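You operate a simulated robot arm through the tools that you are given. There is no shell and no other tool. Be economical: measure what you need, move in short steps, check, and stop when the job is done.

You run a simulated robot arm. Do the job below in one go: nothing can be reset, and whatever is moved stays where it is left.

JOB
Put two of the cans of mandarins from the socket worktop surface on the baking sheet. Close the double cupboard door by the drawers. Open the left wall cupboard door, put the grey mug on the socket worktop surface away on the bottom wall cupboard shelf and shut the door again. Put one of the white bread slices from the bread rack in the cake tin. Close the double cupboard door by the open unit. Take the jar of cinnamon and leave it in the grey bowl. Open the dishwasher door. The order is free. Set down upright: can of mandarins, grey mug.

Only the result counts: the job must be done as asked and must still hold three seconds after the hand-in. Knocking over, shifting, dropping, spilling or breaking anything else fails it. Flat cloth is picked up by pressing the open fingertips on it (5 to 10 N) and closing them slowly along it; thin cloth reads only 2 to 8 mm in the jaws.

ROBOT AND FRAMES
A 7-joint arm with a two-finger parallel gripper on a trunk, on a base that drives. Base frame: it is fixed to the floor where the robot stands at the start and does not move with it; the origin is under the middle of the robot, x ahead of it, y to its left, z up. Lengths are in cm, angles in degrees, forces in N, time in s.
With the tool pointing down near the work surface it reaches from about 10 to 92 cm from the robot's upright axis, wherever it stands. Its first joint turns from -166.0 to 166.0 degrees. Places, roughly: baking sheet (30x20x1 cm) [80, -60, 90]; bottom wall cupboard shelf [-170, 400, 150]; cake tin (17x17x5 cm) [-70, 150, 40]; can of mandarins [75, -25, 100]; dishwasher door [-140, 360, 50]; double cupboard door by the drawers [50, -30, 50]; double cupboard door by the open unit [50, -90, 50]; grey bowl (15x15x6 cm) [-70, 100, 80]; grey mug (12x8x10 cm) [70, -90, 100]; jar of cinnamon [-75, 125, 75]; left wall cupboard door [-190, 380, 190]; white bread slice (2x11x12 cm) [70, -110, 100]. Payload 3.43 kg.
The tool frame sits at the grasp point between the pads (the TCP): z along the fingers, y along the line on which they close. The tips reach 3 cm beyond it. The gripper opens to 9.4 cm. The fingers are 2.8 cm wide and 1 cm thick; the gripper's body (5 by 9.6 cm) begins 5.5 cm behind the TCP.
Orientation is that of the tool frame in the base frame, as a unit quaternion [x, y, z, w]. With the fingers straight down and closing along the base's y, the tool's x points along the base's -x, its y along +y and its z along -z.

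CONTROLS
- The arm moves only by the tool nudge_tool. Its argument "series" is a list of rows, each an object of numbers (a shift or turn left out is 0, a gripper value left out holds the last): "dx", "dy", "dz": the shift along the tool's x, y, z in cm; "rx", "ry", "rz": the turn, a rotation vector about the tool's x, y, z in degrees. In form: [{"dx": .., "dy": .., "dz": .., "rx": .., "ry": .., "rz": ..}, ...]. A call has 1 to 8 rows; each row shifts and turns the commanded pose from where the row before left it, along the tool's axes as they then stand. "gripper" is the finger opening in cm, from 0 to 9.4, set as the call begins (left out, the last holds). Each row takes 0.2 s and may step no farther than 5 cm and 8.6 degrees from the row before; otherwise, or with a gripper value out of range, the whole call is refused. A pose out of reach is approached as far as the arm can. The call stops where the force on the tool passes 40 N (or 10 N more than at its start, if that is more) or the arm is blocked; 0.2 s more then pass. The fingers move at their own pace (about 4.5 cm/s each) and stop on an object; they squeeze with about 26 N. The grip force told is the motor's: it shows also when the fingers shut on nothing. Time passes only in rows, and 0.2 s behind the last, so rows that do not move let the fingers close. It gives the time, the measured TCP pose, the force on the tool (base axes), the opening and the grip force at its end, in the units of the frame above (readings bear some noise), with the torque about the TCP (base axes, N m) and any sound that the robot's microphone picked up.
- Cameras (640 x 400 px; columns grow to the right, rows downward): "scene" is now at [48.16, 14.24, 118.49]; the picture's right is [-0.81, -0.59, 0.00], its down [-0.18, 0.25, -0.95] and it looks along [0.56, -0.77, -0.30] (base axes); focal length 214 px, centre (320, 200). "wrist" rides on the gripper at [7.6, 1.4, -10.3] in the tool frame; the picture's right is [-0.18, 0.98, 0.00], its down [-0.75, -0.14, -0.64] and it looks along [-0.63, -0.12, 0.77] (tool axes); focal length 243 px, centre (320, 200). There is no depth. A picture from a camera that has moved, and an enlarged one, comes with that camera's place and axes in the base frame and with its lens. The place of the scene camera against the robot may be out by one fixed shift of up to 1.2 cm in any direction.
- grab_frame(camera): a new picture of that camera. The clock stands still meanwhile.
- move_column(by): slides the trunk up (or, below 0, down) by that many cm; the arm and the scene camera ride with it, the base frame stays. It gives what a move gives, with no picture.
- drive_base(legs): drives the robot by 1 to 6 legs, each [ahead, left, turn to the left] in cm, cm and degrees, along the robot's own axes; the way and the turn of a leg run together, so that a leg with both is an arc; at most 150 cm and 180 degrees a leg. The arm and the cameras ride along, it lands a little off, and it stops where it bumps. It gives what a move gives.
- pan_tilt(pan, tilt): turns the head with the scene camera to pan (to the left, within 103 degrees either way) and tilt (down, from -29 to 69), counted from straight ahead of the robot. It gives what a move gives.
- enlarge(camera, box): a new picture of the part [left, top, right, bottom] of that camera's present view, enlarged. The clock stands still meanwhile.
- close_job(): hands the job in; it is judged then, once.

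Work in short steps. Places have to be worked out from the pictures, the camera data and where the tool is seen: move nearer, look again, correct. Check each grasp and each placing, and mend what went wrong. You have 217 turns and 202 pictures in all, those below and enlarged ones among them. Open the gripper and draw the arm clear of the work before you hand the job in, unless the task says otherwise; then end with one line.

The tools are called after ">>>" as a command line: name --argument value ..., lists and objects as JSON in quotes. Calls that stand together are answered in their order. nudge_tool: Moves the arm, as the interface text tells. Its arguments: {"type":"object","properties":{"series":{"type":"array"},"gripper":{"type":"number"}},"required":["series"]} The other tools are called the same way: move_column (by) slides the trunk up or down; drive_base (legs) drives the base; pan_tilt (pan, tilt) turns the head that bears the scene camera; grab_frame (camera) takes a picture; enlarge (camera, box) takes an enlarged picture of a part of a camera's view; close_job () hands the job in.

At the start:

```text
clock: 0.0
position: [53.01, -24.11, 125.77]
tcp_rot: [-0.004, 1.0, 0.03, 0.007]
force: [-0.1, 0.4, 0.6]
moment: [0.01, 0.02, 0.0]
width: 9.41
grip_force: 0.0
trunk travel left (down, up): [-25.0, 24.0]
robot x, y, heading: [0.07, 0.06, 0.2]
head pan, tilt: [-53.7, 17.8]
```

scene: 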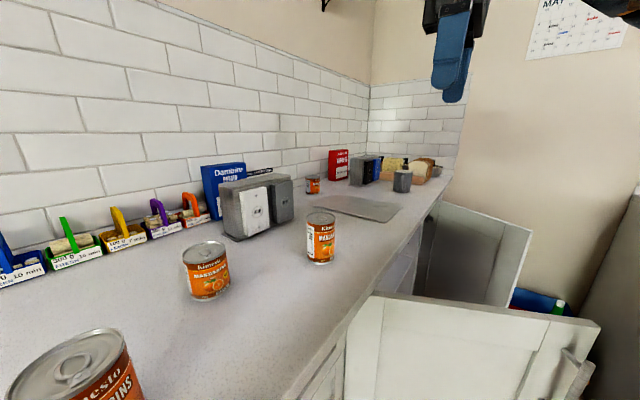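
wrist: 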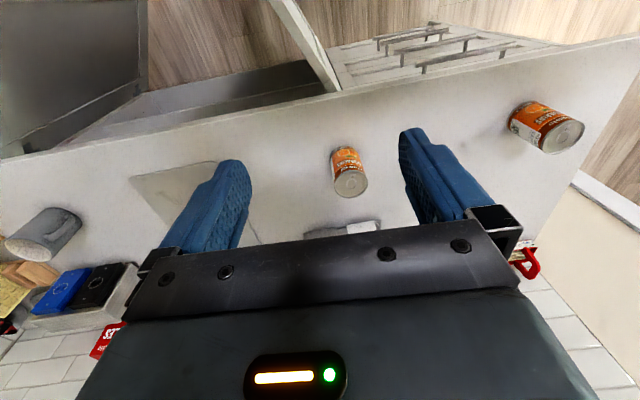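

I start with a survey of the surroundings: first the area ahead and below for the cupboard doors.

>>> pan_tilt --pan -60 --tilt 45

>>> grab_frame --camera "scene"

>>> pan_tilt --pan -10 --tilt 35

>>> grab_frame --camera "scene"

>>> pan_tilt --pan 100 --tilt 20

>>> grab_frame --camera "scene"

```text
clock: 0.9
position: [53.04, -24.25, 125.79]
tcp_rot: [-0.004, 1.0, 0.03, 0.006]
force: [-0.5, -0.4, -0.1]
moment: [-0.02, 0.0, 0.01]
width: 9.4
grip_force: 0.1
trunk travel left (down, up): [-25.0, 24.0]
robot x, y, heading: [0.43, 0.07, -0.1]
head pan, tilt: [-60.0, 45.0]
```

```text
199 pictures are left
camera scene: at [46.7, 14.72, 114.27], right [-0.87, -0.5, 0.0], down [-0.35, 0.61, -0.71], along [0.35, -0.61, -0.71], focal length 214 px, centre (320, 200)
```

scene: 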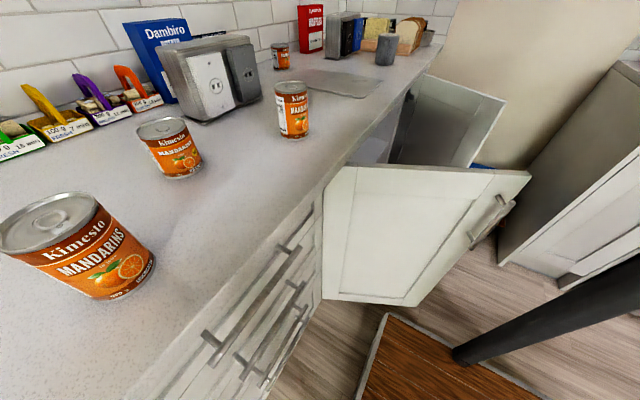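

```text
clock: 2.1
position: [53.06, -24.3, 125.69]
tcp_rot: [-0.005, 0.999, 0.031, 0.005]
force: [1.0, -1.0, 0.1]
moment: [-0.01, -0.01, 0.03]
width: 9.41
grip_force: 0.1
trunk travel left (down, up): [-25.0, 24.0]
robot x, y, heading: [-0.08, 0.15, 0.1]
head pan, tilt: [-10.0, 35.0]
```

```text
198 pictures are left
camera scene: at [51.3, 20.23, 115.74], right [-0.17, -0.98, 0.0], down [-0.56, 0.1, -0.82], along [0.81, -0.14, -0.57], focal length 214 px, centre (320, 200)
```

scene: 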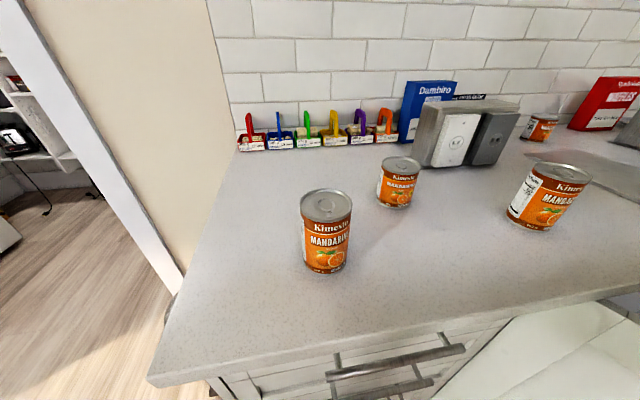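

```text
clock: 4.0
position: [53.05, -24.12, 125.71]
tcp_rot: [-0.005, 0.999, 0.031, 0.006]
force: [0.0, 0.1, 0.4]
moment: [-0.03, 0.01, 0.01]
width: 9.38
grip_force: 0.0
trunk travel left (down, up): [-25.0, 24.0]
robot x, y, heading: [0.12, 0.04, 0.2]
head pan, tilt: [100.0, 20.0]
```

```text
197 pictures are left
camera scene: at [41.02, 30.94, 118.13], right [0.98, 0.17, 0.0], down [0.06, -0.34, -0.94], along [-0.16, 0.93, -0.34], focal length 214 px, centre (320, 200)
```

scene: 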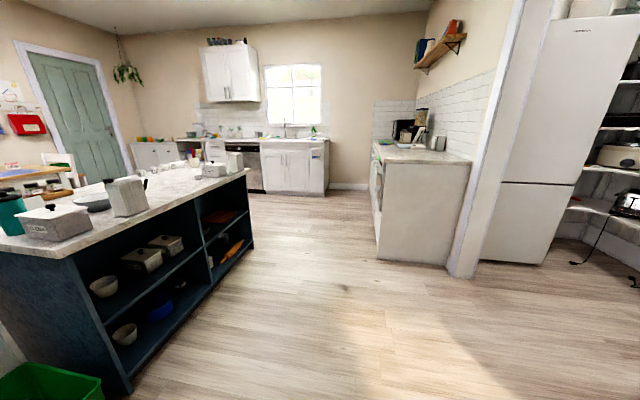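

The left-hand double door opens towards me, from its hinge around [61,-24] to its free end around [25,-40], and I can push it from my side. I close the gripper, draw back, tilt the tool forward and lower the trunk.

>>> nudge_tool --series '[{"dx": 5}, {"dx": 5}, {"dx": 4}, {"ry": -8.5}, {"ry": -8.5}, {"ry": -8.5}, {"ry": -8.5}, {"ry": -8.5}]' --gripper 0

>>> pan_tilt --pan -60 --tilt 50

>>> grab_frame --camera "scene"

>>> grab_frame --camera "wrist"

```text
clock: 4.9
position: [42.51, -23.13, 125.66]
tcp_rot: [-0.066, 0.997, 0.036, 0.027]
force: [1.0, 0.2, -0.1]
moment: [-0.04, 0.01, 0.05]
width: 1.32
grip_force: 0.1
trunk travel left (down, up): [-25.0, 24.0]
robot x, y, heading: [0.05, -0.03, -0.1]
head pan, tilt: [100.0, 20.0]
stopped in row 4: the arm was blocked; the commanded pose is now the measured one
```

```text
clock: 7.3
position: [42.57, -23.2, 125.66]
tcp_rot: [-0.067, 0.997, 0.037, 0.027]
force: [0.1, 0.1, 0.2]
moment: [0.0, -0.03, 0.02]
width: 0.0
grip_force: 26.7
trunk travel left (down, up): [-25.0, 24.0]
robot x, y, heading: [0.14, -0.04, -0.2]
head pan, tilt: [-60.0, 50.0]
```

```text
196 pictures are left
camera scene: at [46.5, 15.12, 113.57], right [-0.87, -0.5, 0.0], down [-0.38, 0.66, -0.64], along [0.32, -0.56, -0.77], focal length 214 px, centre (320, 200)
```

scene: 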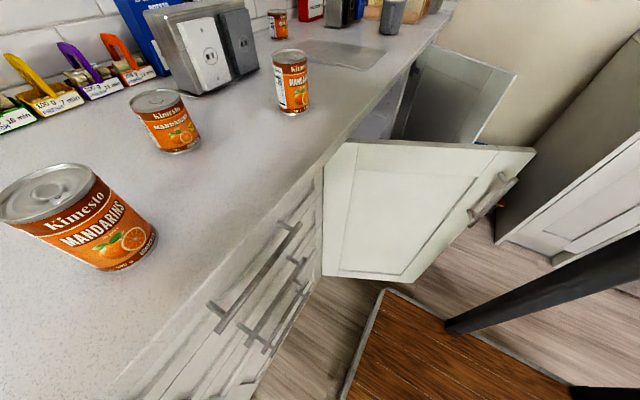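

```text
195 pictures are left
camera wrist: at [34.2, -23.45, 135.49], right [0.05, 1.0, 0.08], down [0.73, -0.09, 0.67], along [0.68, 0.03, -0.73], focal length 243 px, centre (320, 200)
```

wrist: 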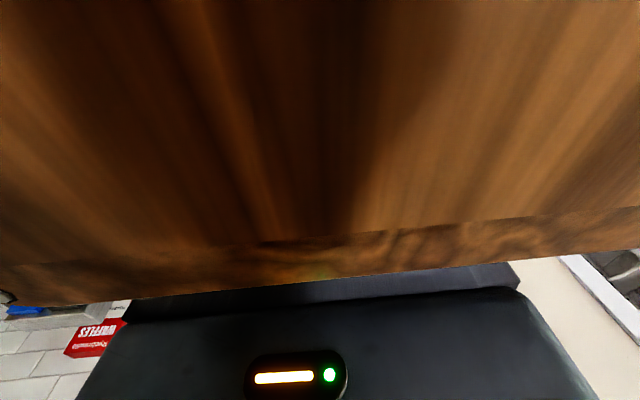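

The arm was blocked, with a brown surface right in front of the wrist camera. I look at the arm from the head to see what it is.

>>> pan_tilt --pan -103 --tilt -10

>>> grab_frame --camera "scene"

>>> pan_tilt --pan -103 --tilt 45

>>> grab_frame --camera "scene"

```text
clock: 8.7
position: [42.4, -23.17, 125.71]
tcp_rot: [-0.066, 0.997, 0.037, 0.028]
force: [0.2, 0.2, 0.7]
moment: [0.01, -0.01, 0.01]
width: 0.01
grip_force: 25.9
trunk travel left (down, up): [-25.0, 24.0]
robot x, y, heading: [0.07, 0.07, -0.1]
head pan, tilt: [-103.0, -10.0]
```

```text
194 pictures are left
camera scene: at [40.76, 13.56, 122.88], right [-0.97, 0.22, 0.0], down [-0.04, -0.17, -0.98], along [-0.22, -0.96, 0.17], focal length 214 px, centre (320, 200)
```

scene: 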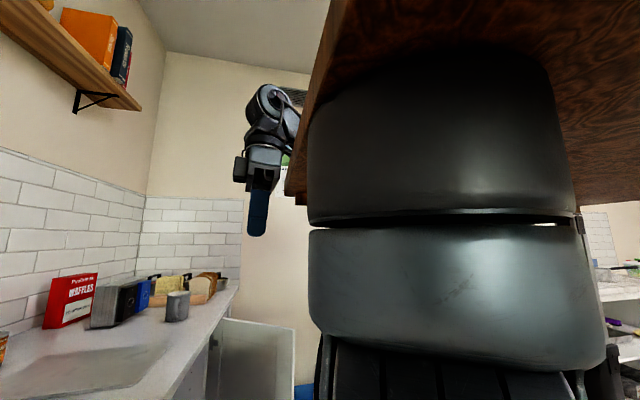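

```text
clock: 9.9
position: [42.44, -23.24, 125.55]
tcp_rot: [-0.066, 0.997, 0.038, 0.028]
force: [-0.3, 0.0, 0.0]
moment: [0.01, 0.01, 0.05]
width: 0.0
grip_force: 25.8
trunk travel left (down, up): [-25.0, 24.0]
robot x, y, heading: [0.02, 0.13, -0.1]
head pan, tilt: [-103.0, 45.0]
```

```text
193 pictures are left
camera scene: at [40.82, 13.85, 114.27], right [-0.97, 0.22, 0.0], down [0.16, 0.69, -0.71], along [-0.16, -0.69, -0.71], focal length 214 px, centre (320, 200)
```

scene: 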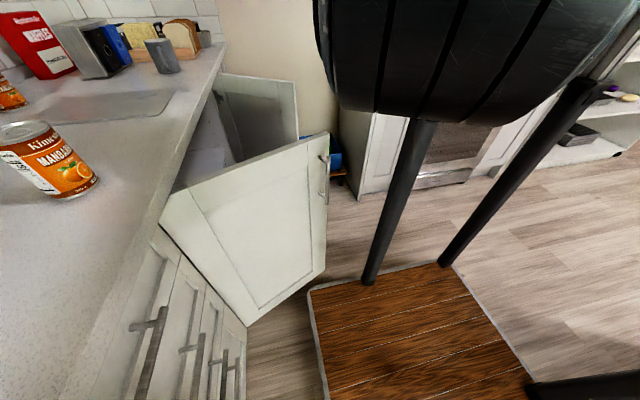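

The arm stands on a wooden platform whose front edge is about 38 cm ahead, so the hand must stay out past that edge. I lower the trunk, then back off a little and turn towards the door.

>>> nudge_tool --series '[{"dx": -4}]'

>>> move_column --by -24

>>> drive_base --legs '[[-10, 2, 0], [0, 0, -40]]'

>>> pan_tilt --pan -20 --tilt 40

>>> grab_frame --camera "scene"

```text
clock: 10.3
position: [46.53, -22.69, 125.93]
tcp_rot: [-0.066, 0.997, 0.037, 0.027]
force: [-0.1, -0.5, -0.2]
moment: [-0.01, -0.04, -0.01]
width: 0.0
grip_force: 26.1
trunk travel left (down, up): [-25.0, 24.0]
robot x, y, heading: [-0.24, -0.05, 0.0]
head pan, tilt: [-103.0, 45.0]
```

```text
clock: 12.8
position: [46.48, -22.53, 101.82]
tcp_rot: [-0.066, 0.997, 0.038, 0.027]
force: [-0.1, 0.0, 0.5]
moment: [-0.02, 0.01, 0.0]
width: 0.0
grip_force: 25.7
trunk travel left (down, up): [-1.0, 48.0]
robot x, y, heading: [0.34, -0.05, 0.3]
head pan, tilt: [-103.0, 45.0]
```

```text
clock: 15.8
position: [11.31, -45.14, 101.73]
tcp_rot: [0.277, 0.96, 0.026, 0.038]
force: [0.4, -0.1, 0.0]
moment: [0.02, 0.01, -0.01]
width: 0.01
grip_force: 25.5
trunk travel left (down, up): [-1.0, 48.0]
robot x, y, heading: [-9.82, 2.07, -40.1]
head pan, tilt: [-103.0, 45.0]
```

```text
clock: 17.4
position: [11.27, -45.18, 101.86]
tcp_rot: [0.277, 0.96, 0.026, 0.038]
force: [0.3, 0.2, -0.9]
moment: [-0.01, -0.03, 0.0]
width: 0.0
grip_force: 25.3
trunk travel left (down, up): [-1.0, 48.0]
robot x, y, heading: [-9.93, 2.21, -39.9]
head pan, tilt: [-20.0, 40.0]
```

```text
192 pictures are left
camera scene: at [41.02, -15.52, 90.99], right [-0.86, -0.5, 0.0], down [-0.32, 0.56, -0.77], along [0.39, -0.66, -0.64], focal length 214 px, centre (320, 200)
```

scene: 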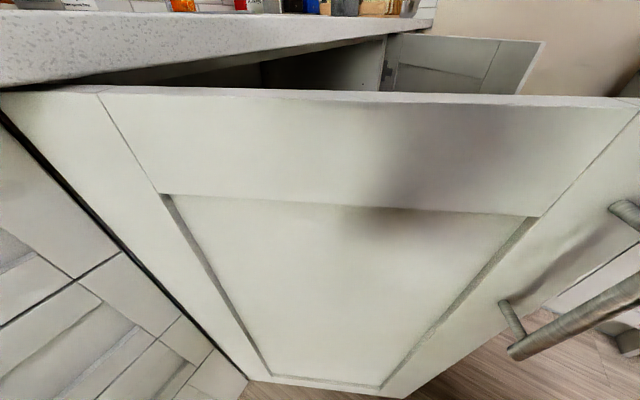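

I swing the head out of the way to the left, square the hand to the robot, and bring it over to the door's front side while still high.

>>> pan_tilt --pan 60 --tilt 10

>>> nudge_tool --series '[{"dx": -4, "rz": 7.8}, {"dy": 4.5}, {"dy": 4.5}, {"dy": 4.5}, {"dy": 4.5}, {"dy": 4}, {"dy": 3.5}]'

>>> grab_frame --camera "wrist"

```text
clock: 18.9
position: [11.24, -45.14, 101.76]
tcp_rot: [0.277, 0.96, 0.026, 0.038]
force: [-0.1, 0.5, 0.3]
moment: [-0.01, 0.02, 0.01]
width: 0.01
grip_force: 25.6
trunk travel left (down, up): [-1.0, 48.0]
robot x, y, heading: [-9.99, 1.95, -39.8]
head pan, tilt: [60.0, 10.0]
```

```text
clock: 20.0
position: [20.23, -38.96, 105.05]
tcp_rot: [0.467, 0.88, 0.069, 0.06]
force: [0.4, 0.7, 0.1]
moment: [0.0, -0.02, 0.02]
width: 0.02
grip_force: 26.8
trunk travel left (down, up): [-1.0, 48.0]
robot x, y, heading: [-9.85, 2.1, -40.0]
head pan, tilt: [60.0, 10.0]
stopped in row 5: the arm was blocked; the commanded pose is now the measured one
```

```text
191 pictures are left
camera wrist: at [15.38, -32.42, 115.11], right [0.9, 0.39, 0.18], down [0.19, -0.75, 0.64], along [0.38, -0.54, -0.75], focal length 243 px, centre (320, 200)
```

wrist: 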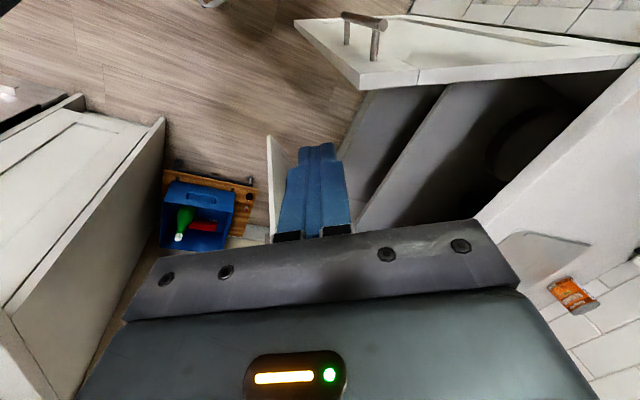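

The arm jams when the hand comes in too close to the platform edge. I lift, move farther out, and square the orientation there.

>>> nudge_tool --series '[{"dz": -4}, {"dx": -4.3, "dy": 1.2}, {"dx": -4.3, "dy": 1.2}, {"rx": 5, "ry": 1.2}, {"rx": 5, "ry": 1.2}, {"rz": -8}, {"rz": -8}]'

```text
clock: 21.1
position: [24.7, -47.82, 106.51]
tcp_rot: [0.464, 0.878, 0.115, 0.031]
force: [-0.1, -0.4, -0.2]
moment: [0.01, 0.01, -0.02]
width: 0.0
grip_force: 26.0
trunk travel left (down, up): [-1.0, 48.0]
robot x, y, heading: [-10.02, 2.15, -39.8]
head pan, tilt: [60.0, 10.0]
stopped in row 5: the arm was blocked; the commanded pose is now the measured one
```

It is still blocked; I look at the arm itself.

>>> pan_tilt --pan -80 --tilt -25

>>> grab_frame --camera "scene"

```text
clock: 23.4
position: [24.67, -47.84, 106.48]
tcp_rot: [0.464, 0.878, 0.116, 0.032]
force: [0.8, 1.0, -0.2]
moment: [0.01, 0.04, 0.03]
width: 0.0
grip_force: 26.0
trunk travel left (down, up): [-1.0, 48.0]
robot x, y, heading: [-9.77, 2.0, -39.8]
head pan, tilt: [-80.0, -25.0]
```

```text
190 pictures are left
camera scene: at [33.22, -14.35, 100.93], right [-0.87, 0.5, 0.0], down [-0.21, -0.37, -0.91], along [-0.45, -0.79, 0.42], focal length 214 px, centre (320, 200)
```

scene: 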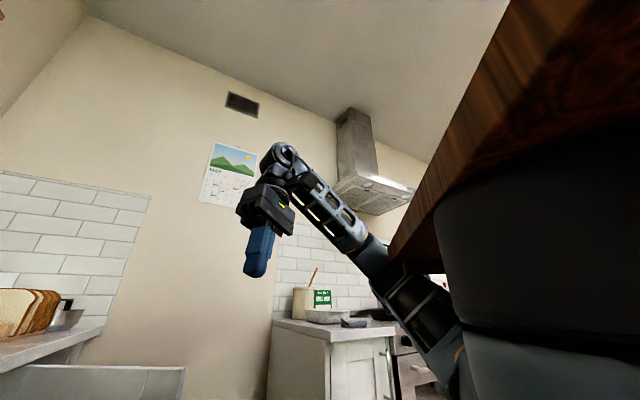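

>>> pan_tilt --pan -103 --tilt 0

>>> grab_frame --camera "scene"

>>> pan_tilt --pan -80 --tilt 65

>>> grab_frame --camera "scene"

>>> grab_frame --camera "wrist"

```text
clock: 24.2
position: [24.74, -47.87, 106.6]
tcp_rot: [0.465, 0.877, 0.115, 0.031]
force: [0.3, -0.5, 0.0]
moment: [0.03, 0.02, 0.04]
width: 0.0
grip_force: 25.9
trunk travel left (down, up): [-1.0, 48.0]
robot x, y, heading: [-9.59, 2.32, -39.9]
head pan, tilt: [-103.0, 0.0]
```

```text
189 pictures are left
camera scene: at [29.58, -13.63, 97.36], right [-0.61, 0.8, 0.0], down [0.0, 0.0, -1.0], along [-0.8, -0.61, 0.0], focal length 214 px, centre (320, 200)
```

scene: 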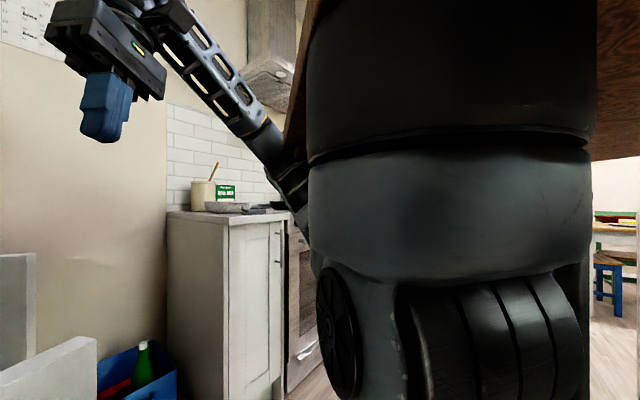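

```text
clock: 25.6
position: [24.49, -47.88, 106.46]
tcp_rot: [0.465, 0.877, 0.115, 0.032]
force: [-0.1, 0.1, -0.3]
moment: [0.01, 0.02, 0.0]
width: 0.0
grip_force: 26.1
trunk travel left (down, up): [-1.0, 48.0]
robot x, y, heading: [-9.73, 1.89, -39.6]
head pan, tilt: [-80.0, 65.0]
```

```text
188 pictures are left
camera scene: at [33.72, -13.45, 87.76], right [-0.87, 0.5, 0.0], down [0.45, 0.79, -0.42], along [-0.21, -0.37, -0.91], focal length 214 px, centre (320, 200)
```

scene: 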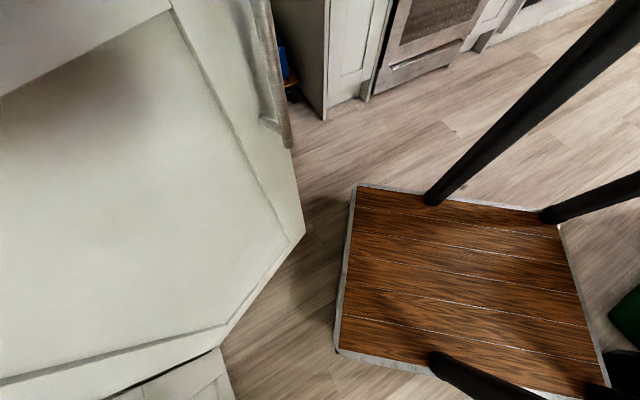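

```text
187 pictures are left
camera wrist: at [19.8, -42.41, 117.16], right [0.9, 0.38, 0.22], down [0.21, -0.81, 0.55], along [0.39, -0.45, -0.8], focal length 243 px, centre (320, 200)
```

wrist: 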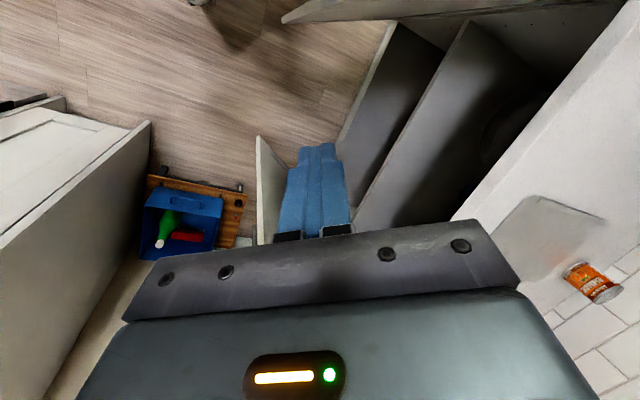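

The arm hangs under the wooden top plate, so the forearm was catching on the plate edge because the hand was too high relative to it. I raise the trunk and lower the hand so the arm works beneath the plate.

>>> move_column --by 24

>>> nudge_tool --series '[{"dz": 5}, {"dz": 5}, {"dz": 5}, {"dz": 5}, {"dz": 3}]'

```text
clock: 28.1
position: [24.69, -47.73, 130.48]
tcp_rot: [0.465, 0.877, 0.115, 0.031]
force: [0.9, 0.6, -0.4]
moment: [-0.02, -0.01, -0.01]
width: 0.01
grip_force: 26.4
trunk travel left (down, up): [-25.0, 24.0]
robot x, y, heading: [-9.92, 2.15, -39.6]
head pan, tilt: [-80.0, 65.0]
```

```text
clock: 29.3
position: [28.02, -43.75, 108.28]
tcp_rot: [0.465, 0.877, 0.114, 0.031]
force: [-0.8, -0.1, -0.6]
moment: [-0.04, 0.0, 0.03]
width: 0.0
grip_force: 26.6
trunk travel left (down, up): [-25.0, 24.0]
robot x, y, heading: [-10.06, 1.96, -39.8]
head pan, tilt: [-80.0, 65.0]
```

Now it moves freely. I square the tool orientation (vertical, yaw to the robot's heading).

>>> nudge_tool --series '[{"rx": 6.6, "ry": -1.5}, {"rx": 6.6, "ry": -1.5}, {"rz": -8}, {"rz": -8}, {"dy": 4.5}, {"dy": 4.5}, {"dy": 4}]'

>>> pan_tilt --pan -40 --tilt 45

>>> grab_frame --camera "scene"

```text
clock: 30.9
position: [36.75, -34.03, 108.28]
tcp_rot: [0.342, 0.94, 0.0, 0.0]
force: [0.0, 0.2, -0.2]
moment: [0.02, -0.05, 0.0]
width: 0.0
grip_force: 25.8
trunk travel left (down, up): [-25.0, 24.0]
robot x, y, heading: [-9.53, 2.21, -39.7]
head pan, tilt: [-80.0, 65.0]
```

```text
clock: 32.0
position: [36.68, -34.0, 108.47]
tcp_rot: [0.341, 0.94, 0.0, 0.0]
force: [0.6, -0.1, -0.3]
moment: [0.0, -0.05, 0.02]
width: 0.01
grip_force: 26.1
trunk travel left (down, up): [-25.0, 24.0]
robot x, y, heading: [-9.97, 2.04, -40.2]
head pan, tilt: [-40.0, 45.0]
```

```text
186 pictures are left
camera scene: at [38.18, -16.18, 114.26], right [-0.98, -0.18, 0.0], down [-0.13, 0.7, -0.71], along [0.13, -0.7, -0.71], focal length 214 px, centre (320, 200)
```

scene: 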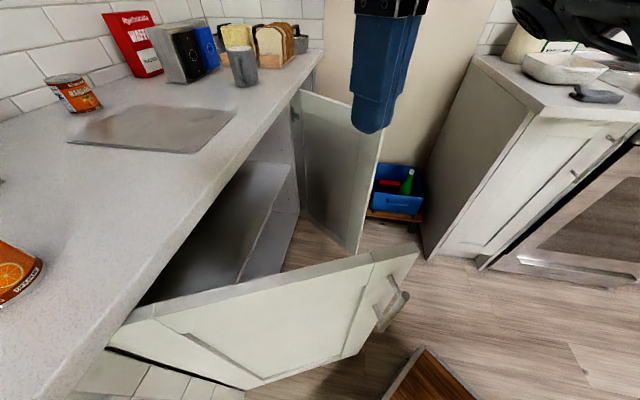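

The hand is now vertical and square, above the door. I back off a bit and lower beside the door's front face.

>>> nudge_tool --series '[{"dx": 4.5}, {"dx": 4.5}, {"dz": 5}, {"dz": 5}, {"dz": 5}, {"dz": 5}, {"dz": 5}, {"dz": 5}]'

>>> grab_frame --camera "scene"

```text
clock: 33.8
position: [38.53, -33.48, 83.17]
tcp_rot: [0.342, 0.94, -0.001, 0.001]
force: [-0.1, -0.9, -0.1]
moment: [0.01, 0.01, 0.02]
width: 0.01
grip_force: 25.9
out of reach, approached as far as the arm can: row 1, 2, 3, 4, 5, 6
trunk travel left (down, up): [-25.0, 24.0]
robot x, y, heading: [-9.9, 2.11, -39.9]
head pan, tilt: [-40.0, 45.0]
```

```text
185 pictures are left
camera scene: at [38.19, -16.17, 114.26], right [-0.98, -0.18, 0.0], down [-0.13, 0.7, -0.71], along [0.13, -0.7, -0.71], focal length 214 px, centre (320, 200)
```

scene: 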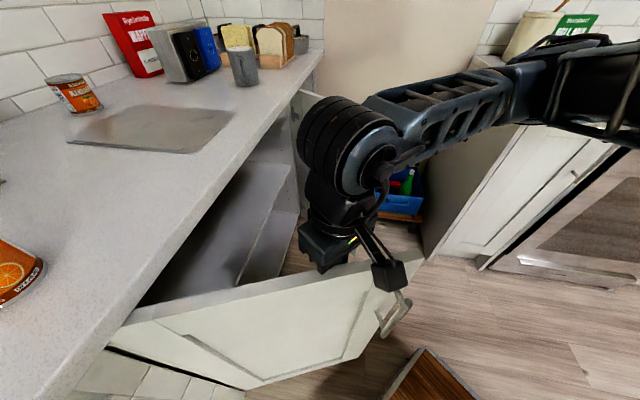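

The hand came down on the inner side of the door because the arm can't fold in that close. I go back up, then drive the base back so the hand is in front of the door.

>>> nudge_tool --series '[{"dz": -5}, {"dz": -5}, {"dz": -5}, {"dz": -5}, {"dz": -2}]'

>>> drive_base --legs '[[-17, 0, 0]]'

>>> nudge_tool --series '[{"dz": 5}, {"dz": 5}, {"dz": 5}, {"dz": 5}, {"dz": 5}, {"dz": 5}]'

>>> grab_frame --camera "scene"

```text
clock: 35.0
position: [38.38, -33.9, 105.22]
tcp_rot: [0.341, 0.94, 0.0, -0.001]
force: [-0.2, 0.2, 0.4]
moment: [0.03, 0.01, 0.04]
width: 0.0
grip_force: 26.5
trunk travel left (down, up): [-25.0, 24.0]
robot x, y, heading: [-9.99, 2.16, -39.6]
head pan, tilt: [-40.0, 45.0]
```

```text
clock: 36.0
position: [33.03, -29.35, 105.27]
tcp_rot: [0.341, 0.94, 0.0, 0.0]
force: [1.0, 0.1, 0.5]
moment: [0.06, 0.02, 0.03]
width: 0.0
grip_force: 25.9
trunk travel left (down, up): [-25.0, 24.0]
robot x, y, heading: [-15.2, 6.9, -39.4]
head pan, tilt: [-40.0, 45.0]
stopped in leg 1: the robot was blocked; the commanded pose is now the measured one
```

```text
clock: 37.3
position: [33.18, -29.67, 82.08]
tcp_rot: [0.339, 0.941, -0.006, 0.009]
force: [-4.4, -2.0, 28.5]
moment: [-1.08, 0.43, -0.22]
width: 0.0
grip_force: 25.9
trunk travel left (down, up): [-25.0, 24.0]
robot x, y, heading: [-15.1, 6.61, -39.7]
head pan, tilt: [-40.0, 45.0]
stopped in row 6: the force on the tool passed its limit at 167 N (the readings are from after the stop); the commanded pose is now the measured one
```

```text
184 pictures are left
camera scene: at [32.71, -11.65, 114.35], right [-0.98, -0.18, 0.0], down [-0.13, 0.7, -0.71], along [0.13, -0.7, -0.71], focal length 214 px, centre (320, 200)
```

scene: 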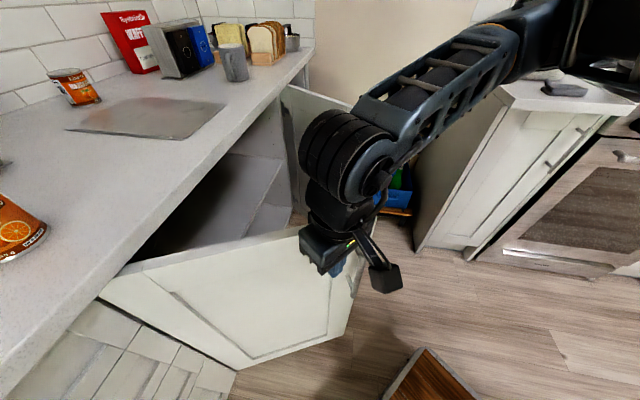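

The gripper body sat down on the door's top edge, and the base was stopped by something behind. I lift off, shift left to clear the door, and look behind before moving the base again.

>>> nudge_tool --series '[{"dz": -5}, {"dz": -3}, {"dy": 5}, {"dy": 2}]'

>>> pan_tilt --pan 103 --tilt 50

>>> grab_frame --camera "scene"

```text
clock: 38.3
position: [37.73, -23.84, 89.87]
tcp_rot: [0.338, 0.941, -0.005, 0.007]
force: [-0.9, -0.1, -0.1]
moment: [0.02, -0.01, 0.02]
width: 0.01
grip_force: 26.3
trunk travel left (down, up): [-25.0, 24.0]
robot x, y, heading: [-15.42, 6.17, -39.5]
head pan, tilt: [-40.0, 45.0]
```

```text
clock: 40.5
position: [37.68, -23.75, 89.82]
tcp_rot: [0.339, 0.941, -0.005, 0.007]
force: [0.0, -0.8, 0.4]
moment: [-0.01, -0.01, -0.02]
width: 0.01
grip_force: 26.1
trunk travel left (down, up): [-25.0, 24.0]
robot x, y, heading: [-15.11, 6.62, -39.7]
head pan, tilt: [103.0, 50.0]
```

```text
183 pictures are left
camera scene: at [34.81, 3.2, 113.57], right [0.89, -0.45, 0.0], down [-0.34, -0.68, -0.64], along [0.29, 0.57, -0.77], focal length 214 px, centre (320, 200)
```

scene: 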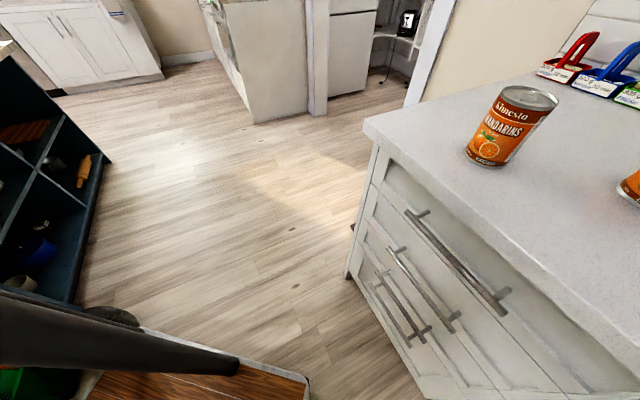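

>>> enlarge --camera "scene" --box '[0, 240, 260, 400]'

>>> pan_tilt --pan 103 --tilt 69

>>> grab_frame --camera "scene"

```text
2.46 times, centred on (130, 320) of scene
camera zoom: at [34.81, 3.2, 113.57], right [0.89, -0.45, 0.0], down [-0.34, -0.68, -0.64], along [0.29, 0.57, -0.77], focal length 528 px, centre (788, -95)
```

zoom: 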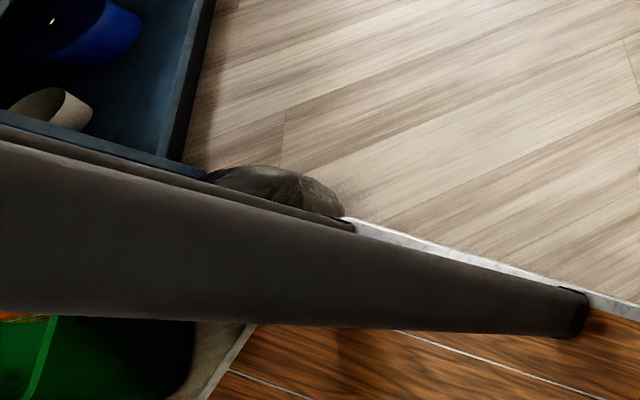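

```text
clock: 41.3
position: [37.63, -23.74, 89.8]
tcp_rot: [0.339, 0.941, -0.006, 0.007]
force: [0.9, 0.3, -0.3]
moment: [-0.02, 0.0, -0.02]
width: 0.0
grip_force: 26.1
trunk travel left (down, up): [-25.0, 24.0]
robot x, y, heading: [-15.45, 6.76, -39.6]
head pan, tilt: [103.0, 68.8]
```

```text
181 pictures are left
camera scene: at [33.86, 1.33, 111.38], right [0.89, -0.45, 0.0], down [-0.42, -0.83, -0.36], along [0.16, 0.32, -0.93], focal length 214 px, centre (320, 200)
```

scene: 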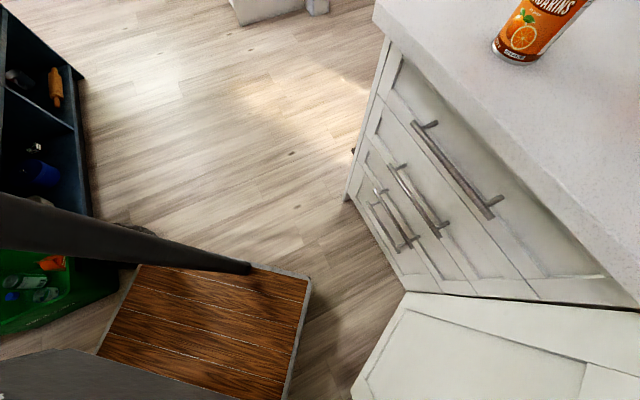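

There is a dark lump and a bin near the island corner behind; I'll stay away from them. Now I lower the hand in front of the door.

>>> nudge_tool --series '[{"dz": 4}, {"dz": 4}, {"dz": 4}, {"dz": 3}]'

>>> pan_tilt --pan -10 --tilt 65

>>> grab_frame --camera "scene"

```text
clock: 42.3
position: [37.69, -24.3, 74.79]
tcp_rot: [0.339, 0.941, -0.005, 0.007]
force: [0.1, -0.5, 0.1]
moment: [-0.02, -0.04, 0.0]
width: 0.01
grip_force: 26.3
trunk travel left (down, up): [-25.0, 24.0]
robot x, y, heading: [-15.07, 6.46, -39.9]
head pan, tilt: [103.0, 68.8]
```

```text
clock: 44.2
position: [37.68, -24.3, 74.6]
tcp_rot: [0.338, 0.941, -0.005, 0.006]
force: [-0.2, 0.3, -0.6]
moment: [0.01, 0.01, -0.01]
width: 0.0
grip_force: 26.1
trunk travel left (down, up): [-25.0, 24.0]
robot x, y, heading: [-15.23, 6.31, -39.6]
head pan, tilt: [-10.0, 65.0]
```

```text
180 pictures are left
camera scene: at [35.27, -8.3, 111.75], right [-0.76, -0.65, 0.0], down [-0.59, 0.69, -0.42], along [0.27, -0.32, -0.91], focal length 214 px, centre (320, 200)
```

scene: 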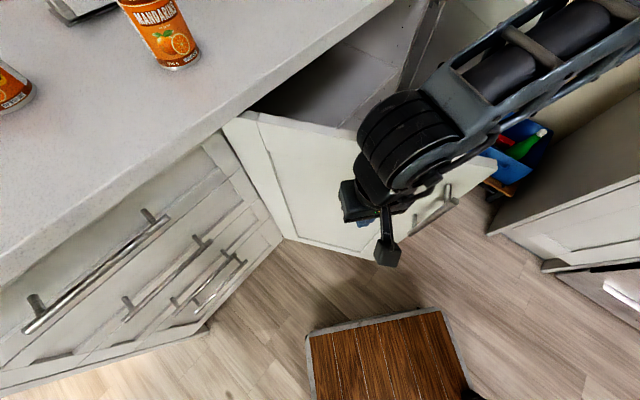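

The hand is in front of the door face. I push forward steadily.

>>> nudge_tool --series '[{"dx": -4}, {"dx": -3}, {"dx": -3}, {"dx": -3}, {"dx": -3}]'

```text
clock: 45.5
position: [50.12, -34.4, 74.9]
tcp_rot: [0.339, 0.941, -0.005, 0.008]
force: [0.1, -0.6, 0.2]
moment: [0.0, -0.02, -0.02]
width: 0.01
grip_force: 26.1
trunk travel left (down, up): [-25.0, 24.0]
robot x, y, heading: [-15.41, 6.57, -39.7]
head pan, tilt: [-10.0, 65.0]
```

Door is moving with little force. Now I tilt the tool forward so the wrist stays clear of the counter edge.

>>> nudge_tool --series '[{"ry": -8.5}, {"ry": -8.5}, {"ry": -8.5}, {"ry": -8.5}, {"ry": -8.5}]'

>>> grab_frame --camera "scene"

```text
clock: 46.6
position: [50.02, -34.35, 74.98]
tcp_rot: [0.314, 0.874, -0.127, 0.347]
force: [-0.7, -1.5, 0.3]
moment: [0.02, -0.02, 0.01]
width: 0.02
grip_force: 26.3
trunk travel left (down, up): [-25.0, 24.0]
robot x, y, heading: [-15.16, 6.48, -39.5]
head pan, tilt: [-10.0, 65.0]
```

```text
179 pictures are left
camera scene: at [35.26, -8.31, 111.76], right [-0.76, -0.65, 0.0], down [-0.59, 0.69, -0.42], along [0.27, -0.32, -0.91], focal length 214 px, centre (320, 200)
```

scene: 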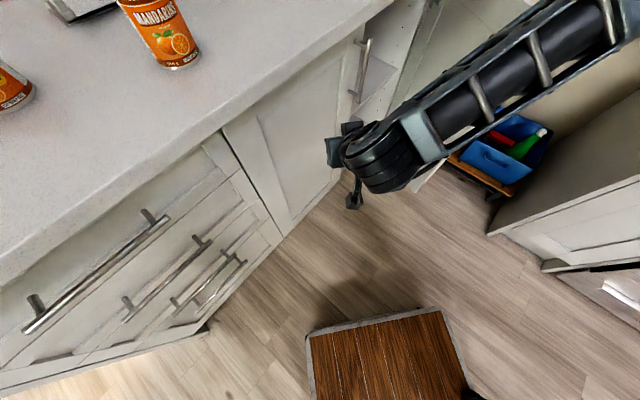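

Nearly closed. I push on horizontally until it seats.

>>> nudge_tool --series '[{"dx": -2.2, "dz": 2}, {"dx": -2.2, "dz": 2}, {"dx": -1.5, "dz": 1.35}, {"dx": -1.1, "dz": 1}, {"dx": -1.1, "dz": 1}, {"dx": -1.1, "dz": 1}]'

>>> grab_frame --camera "scene"

```text
clock: 48.0
position: [59.69, -42.39, 75.26]
tcp_rot: [0.314, 0.874, -0.128, 0.347]
force: [0.5, -0.1, -0.2]
moment: [-0.01, 0.02, 0.0]
width: 0.01
grip_force: 26.3
trunk travel left (down, up): [-25.0, 24.0]
robot x, y, heading: [-15.13, 6.52, -39.8]
head pan, tilt: [-10.0, 65.0]
```

```text
178 pictures are left
camera scene: at [35.26, -8.3, 111.76], right [-0.76, -0.65, 0.0], down [-0.59, 0.69, -0.42], along [0.27, -0.32, -0.91], focal length 214 px, centre (320, 200)
```

scene: 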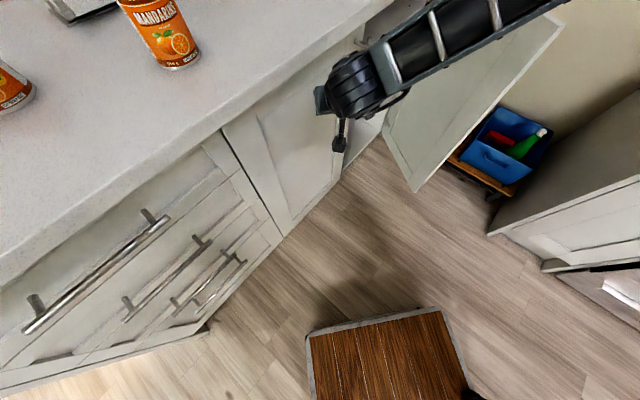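

No contact force yet; I keep pushing in small steps.

>>> nudge_tool --series '[{"dx": -1.1, "dz": 1}, {"dx": -1.1, "dz": 1}, {"dx": -0.8, "dz": 0.7}, {"dx": -0.8, "dz": 0.7}, {"dx": -0.8, "dz": 0.7}]'

>>> grab_frame --camera "wrist"

>>> grab_frame --camera "scene"

```text
clock: 48.6
position: [60.81, -43.3, 75.33]
tcp_rot: [0.313, 0.876, -0.126, 0.344]
force: [-20.3, 6.4, 18.9]
moment: [-0.12, -0.28, -0.05]
width: 0.0
grip_force: 25.7
trunk travel left (down, up): [-25.0, 24.0]
robot x, y, heading: [-15.17, 6.45, -39.8]
head pan, tilt: [-10.0, 65.0]
stopped in row 2: the force on the tool passed its limit at 62 N (the readings are from after the stop); the commanded pose is now the measured one
```

```text
177 pictures are left
camera wrist: at [52.11, -34.18, 77.61], right [0.73, 0.67, 0.12], down [0.0, -0.18, 0.98], along [0.68, -0.72, -0.13], focal length 243 px, centre (320, 200)
```

wrist: 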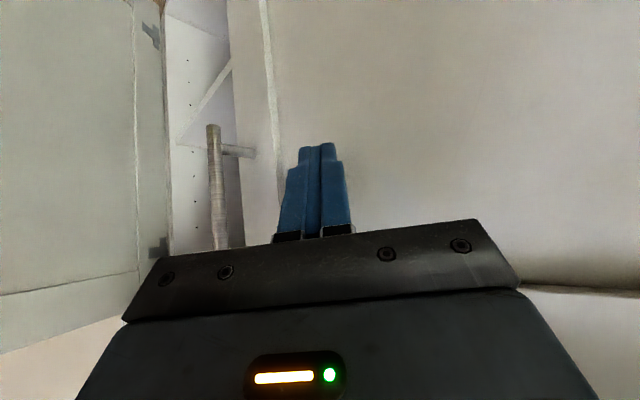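

```text
176 pictures are left
camera scene: at [35.15, -8.26, 111.83], right [-0.76, -0.65, 0.0], down [-0.59, 0.69, -0.42], along [0.27, -0.32, -0.91], focal length 214 px, centre (320, 200)
```

scene: 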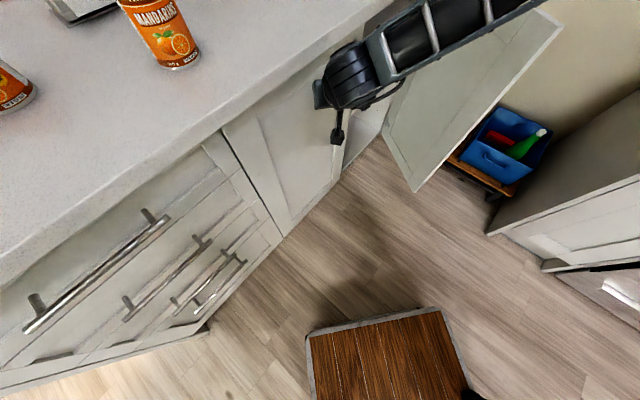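

The door is seated (62 N stop, face flush with the drawers). I back off, bring the tool vertical, and raise it.

>>> nudge_tool --series '[{"dx": 2.2, "dz": -2}, {"dx": 2.2, "dz": -2}, {"dx": 2.2, "dz": -2}, {"ry": 8.5}, {"ry": 8.5}, {"ry": 8.5}, {"ry": 8.5}, {"ry": 8.5}]'

>>> nudge_tool --series '[{"dz": -5}, {"dz": -5}, {"dz": -5}, {"dz": -5}, {"dz": -5}, {"dz": -3}]'

>>> drive_base --legs '[[16, -19, 0], [0, 0, 40]]'

>>> pan_tilt --pan -50 --tilt 45

>>> grab_frame --camera "scene"

```text
clock: 50.4
position: [54.16, -37.81, 75.19]
tcp_rot: [0.338, 0.941, -0.003, 0.002]
force: [0.1, -0.1, 0.3]
moment: [0.01, -0.03, 0.03]
width: 0.02
grip_force: 26.3
trunk travel left (down, up): [-25.0, 24.0]
robot x, y, heading: [-15.04, 6.86, -39.6]
head pan, tilt: [-10.0, 65.0]
```

```text
clock: 51.8
position: [54.15, -37.63, 103.16]
tcp_rot: [0.338, 0.941, -0.003, 0.002]
force: [-0.1, -0.2, -0.2]
moment: [0.01, -0.02, 0.01]
width: 0.02
grip_force: 25.8
trunk travel left (down, up): [-25.0, 24.0]
robot x, y, heading: [-15.21, 6.33, -39.7]
head pan, tilt: [-10.0, 65.0]
```

```text
clock: 55.5
position: [66.47, -7.23, 103.03]
tcp_rot: [-0.005, 1.0, -0.002, 0.003]
force: [0.2, 0.6, 0.1]
moment: [-0.01, 0.0, 0.0]
width: 0.0
grip_force: 25.8
trunk travel left (down, up): [-25.0, 24.0]
robot x, y, heading: [-15.45, -18.03, 0.6]
head pan, tilt: [-10.0, 65.0]
```

```text
clock: 56.5
position: [66.33, -7.24, 103.14]
tcp_rot: [-0.005, 1.0, -0.002, 0.003]
force: [-0.5, 0.3, -0.3]
moment: [-0.01, 0.04, 0.0]
width: 0.03
grip_force: 26.0
trunk travel left (down, up): [-25.0, 24.0]
robot x, y, heading: [-15.38, -18.48, 0.3]
head pan, tilt: [-50.0, 45.0]
```

```text
175 pictures are left
camera scene: at [32.61, -2.41, 114.26], right [-0.76, -0.65, 0.0], down [-0.46, 0.54, -0.71], along [0.46, -0.54, -0.71], focal length 214 px, centre (320, 200)
```

scene: 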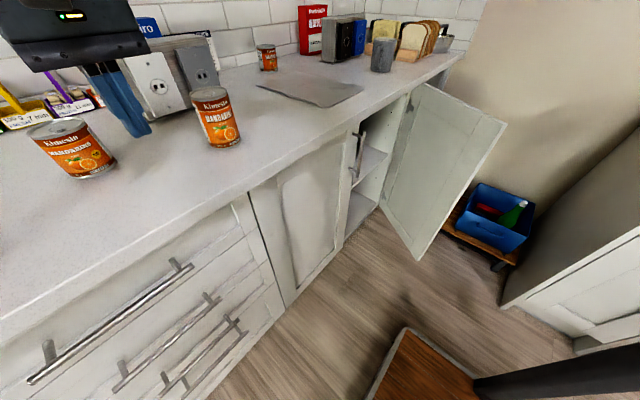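

Door 1 looks closed. Now for the second door: I pull the hand back from the counter, then drive right.

>>> nudge_tool --series '[{"dz": -4}, {"dx": 5}, {"dx": 5}, {"dx": 4}]'

>>> drive_base --legs '[[-3, -28, 0]]'

>>> nudge_tool --series '[{"dy": -5}, {"dy": -5}, {"dy": -5}, {"dy": -5}, {"dy": -5}, {"dy": -5}, {"dy": -5}]'

>>> grab_frame --camera "scene"

```text
clock: 57.5
position: [52.44, -7.4, 107.04]
tcp_rot: [-0.004, 1.0, -0.004, 0.004]
force: [-0.6, -0.5, 0.8]
moment: [-0.03, 0.0, -0.04]
width: 0.01
grip_force: 25.7
trunk travel left (down, up): [-25.0, 24.0]
robot x, y, heading: [-15.27, -18.28, 0.4]
head pan, tilt: [-50.0, 45.0]
```

```text
clock: 59.5
position: [49.64, -35.05, 107.01]
tcp_rot: [-0.005, 1.0, -0.002, 0.004]
force: [-0.1, 0.4, 0.0]
moment: [-0.01, -0.03, 0.0]
width: 0.0
grip_force: 26.0
trunk travel left (down, up): [-25.0, 24.0]
robot x, y, heading: [-18.03, -46.3, 0.7]
head pan, tilt: [-50.0, 45.0]
```

```text
clock: 61.1
position: [49.93, -70.08, 107.27]
tcp_rot: [-0.007, 1.0, -0.003, 0.003]
force: [0.6, -0.3, -0.6]
moment: [-0.05, 0.0, 0.01]
width: 0.0
grip_force: 26.0
trunk travel left (down, up): [-25.0, 24.0]
robot x, y, heading: [-18.06, -46.11, 0.5]
head pan, tilt: [-50.0, 45.0]
```

```text
174 pictures are left
camera scene: at [29.75, -29.95, 114.25], right [-0.76, -0.65, 0.0], down [-0.46, 0.54, -0.71], along [0.46, -0.54, -0.71], focal length 214 px, centre (320, 200)
```

scene: 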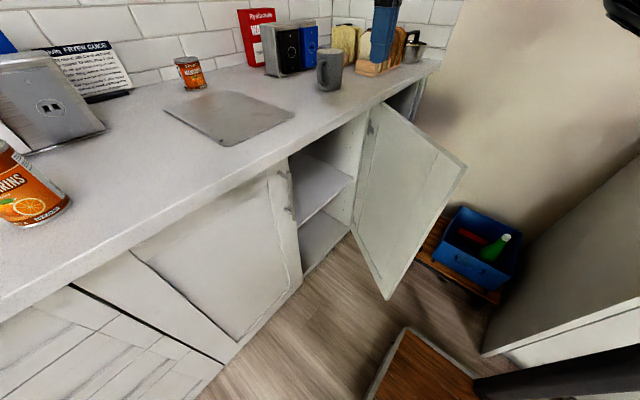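

Next I swing the hand over the second door to its outer side, staying well above it.

>>> nudge_tool --series '[{"dx": 2, "dy": -4.5}, {"dx": 2, "dy": -4.5}, {"dx": 2, "dy": -4.5}, {"dx": 2, "dy": -4.5}, {"dx": 2, "dy": -4.5}, {"dx": 1, "dy": -4.5}, {"dy": -2}]'

>>> grab_frame --camera "wrist"

>>> grab_frame --camera "scene"

```text
clock: 62.7
position: [43.29, -85.14, 107.4]
tcp_rot: [-0.006, 1.0, -0.003, 0.003]
force: [-0.3, 0.1, 0.5]
moment: [-0.03, -0.02, -0.02]
width: 0.01
grip_force: 26.1
out of reach, approached as far as the arm can: row 4, 5, 6, 7
trunk travel left (down, up): [-25.0, 24.0]
robot x, y, heading: [-18.03, -46.12, 0.3]
head pan, tilt: [-50.0, 45.0]
```

```text
173 pictures are left
camera wrist: at [35.53, -83.71, 117.54], right [0.17, 0.98, 0.0], down [0.75, -0.13, 0.65], along [0.64, -0.11, -0.76], focal length 243 px, centre (320, 200)
```

wrist: 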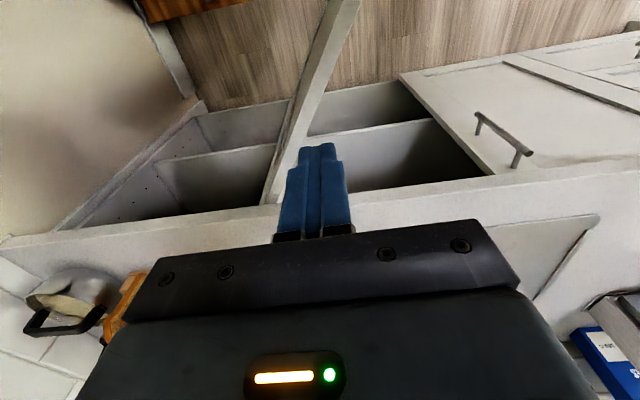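

```text
172 pictures are left
camera scene: at [29.74, -30.01, 114.26], right [-0.76, -0.65, 0.0], down [-0.46, 0.54, -0.71], along [0.46, -0.54, -0.71], focal length 214 px, centre (320, 200)
```

scene: 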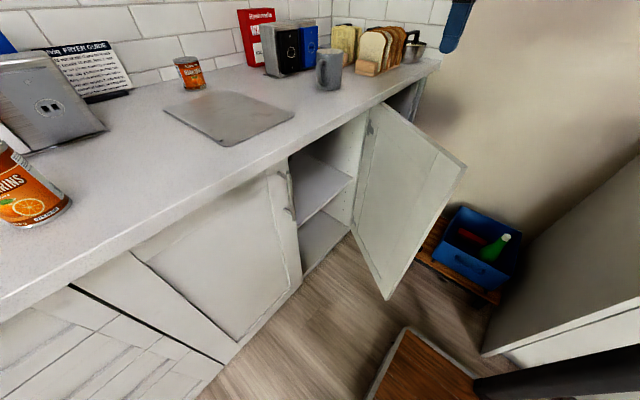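

The arm's reach limit stops me just above the door. With the trunk higher the hand sits lower relative to the shoulder and should reach farther.

>>> move_column --by 20

>>> nudge_tool --series '[{"dz": 5}, {"dz": 5}, {"dz": 5}, {"dz": 3, "dy": -3}, {"dx": 1, "dy": -4.5}, {"dx": 1, "dy": -4.5}, {"dx": 1, "dy": -3}]'

```text
clock: 64.9
position: [43.28, -85.22, 127.26]
tcp_rot: [-0.006, 1.0, -0.002, 0.003]
force: [-0.3, 0.0, 0.4]
moment: [-0.02, 0.03, 0.01]
width: 0.0
grip_force: 26.1
trunk travel left (down, up): [-45.0, 4.0]
robot x, y, heading: [-18.22, -45.69, 0.5]
head pan, tilt: [-50.0, 45.0]
```

```text
clock: 66.5
position: [41.97, -85.64, 119.46]
tcp_rot: [0.012, 1.0, -0.003, 0.003]
force: [-0.2, -0.4, 0.0]
moment: [-0.01, -0.01, 0.0]
width: 0.0
grip_force: 26.3
out of reach, approached as far as the arm can: row 2, 3, 4, 5, 6, 7
trunk travel left (down, up): [-45.0, 4.0]
robot x, y, heading: [-18.47, -46.21, 0.6]
head pan, tilt: [-50.0, 45.0]
```

Possibly a wrist joint limit from the yaw; I turn the tool's yaw to point radially away from the robot and retry.

>>> nudge_tool --series '[{"rz": 8}, {"rz": 8}, {"rz": 8}, {"rz": 8}, {"rz": 8}]'

>>> nudge_tool --series '[{"dz": 4}, {"dz": 4}, {"dz": 4}]'

>>> pan_tilt --pan -90 --tilt 0

>>> grab_frame --camera "scene"

```text
clock: 67.7
position: [41.75, -85.71, 119.5]
tcp_rot: [0.339, 0.941, -0.001, 0.004]
force: [-0.2, -0.4, -1.3]
moment: [0.0, 0.0, -0.01]
width: 0.0
grip_force: 25.3
trunk travel left (down, up): [-45.0, 4.0]
robot x, y, heading: [-18.02, -45.94, 0.3]
head pan, tilt: [-50.0, 45.0]
```

```text
clock: 68.5
position: [41.92, -85.84, 107.58]
tcp_rot: [0.336, 0.942, -0.001, 0.004]
force: [-0.1, 0.7, 1.0]
moment: [0.02, -0.03, 0.03]
width: 0.03
grip_force: 25.4
trunk travel left (down, up): [-45.0, 4.0]
robot x, y, heading: [-18.01, -45.9, 0.5]
head pan, tilt: [-50.0, 45.0]
```

```text
clock: 69.6
position: [41.98, -85.87, 107.7]
tcp_rot: [0.337, 0.942, -0.001, 0.004]
force: [0.1, 0.1, 0.8]
moment: [0.02, 0.01, -0.02]
width: 0.01
grip_force: 25.7
trunk travel left (down, up): [-45.0, 4.0]
robot x, y, heading: [-18.03, -45.78, 0.6]
head pan, tilt: [-90.0, 0.0]
```

```text
171 pictures are left
camera scene: at [24.54, -32.82, 141.35], right [-1.0, -0.01, 0.0], down [0.0, 0.0, -1.0], along [0.01, -1.0, 0.0], focal length 214 px, centre (320, 200)
```

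scene: 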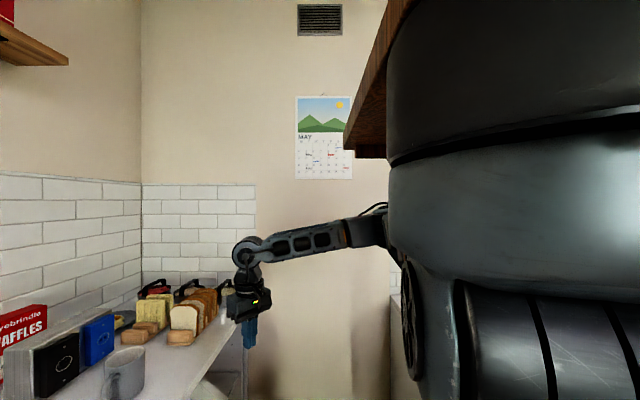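

That was the limit. Now I move on to the outer side of door 2.

>>> nudge_tool --series '[{"dx": -1.7, "dy": -4.2}, {"dx": -1.7, "dy": -4.2}, {"dx": -1.8, "dy": -4.2}, {"dy": -2}]'

>>> grab_frame --camera "wrist"

```text
clock: 70.6
position: [36.81, -100.62, 107.37]
tcp_rot: [0.336, 0.942, 0.0, 0.004]
force: [-0.2, 0.3, -0.4]
moment: [-0.08, 0.02, 0.02]
width: 0.0
grip_force: 25.4
trunk travel left (down, up): [-45.0, 4.0]
robot x, y, heading: [-18.3, -46.27, 0.3]
head pan, tilt: [-90.0, 0.0]
```

```text
170 pictures are left
camera wrist: at [31.69, -94.42, 117.65], right [0.77, 0.64, 0.0], down [0.49, -0.58, 0.65], along [0.42, -0.5, -0.76], focal length 243 px, centre (320, 200)
```

wrist: 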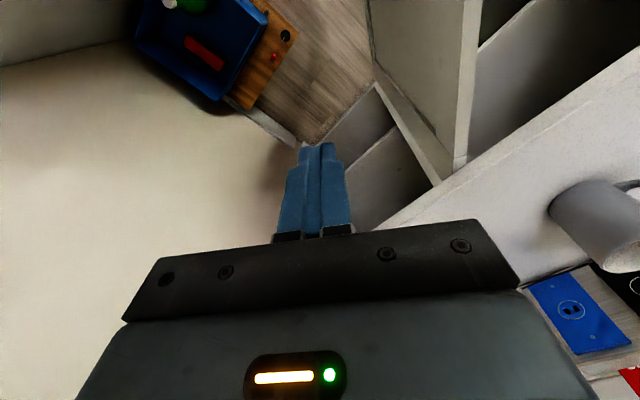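

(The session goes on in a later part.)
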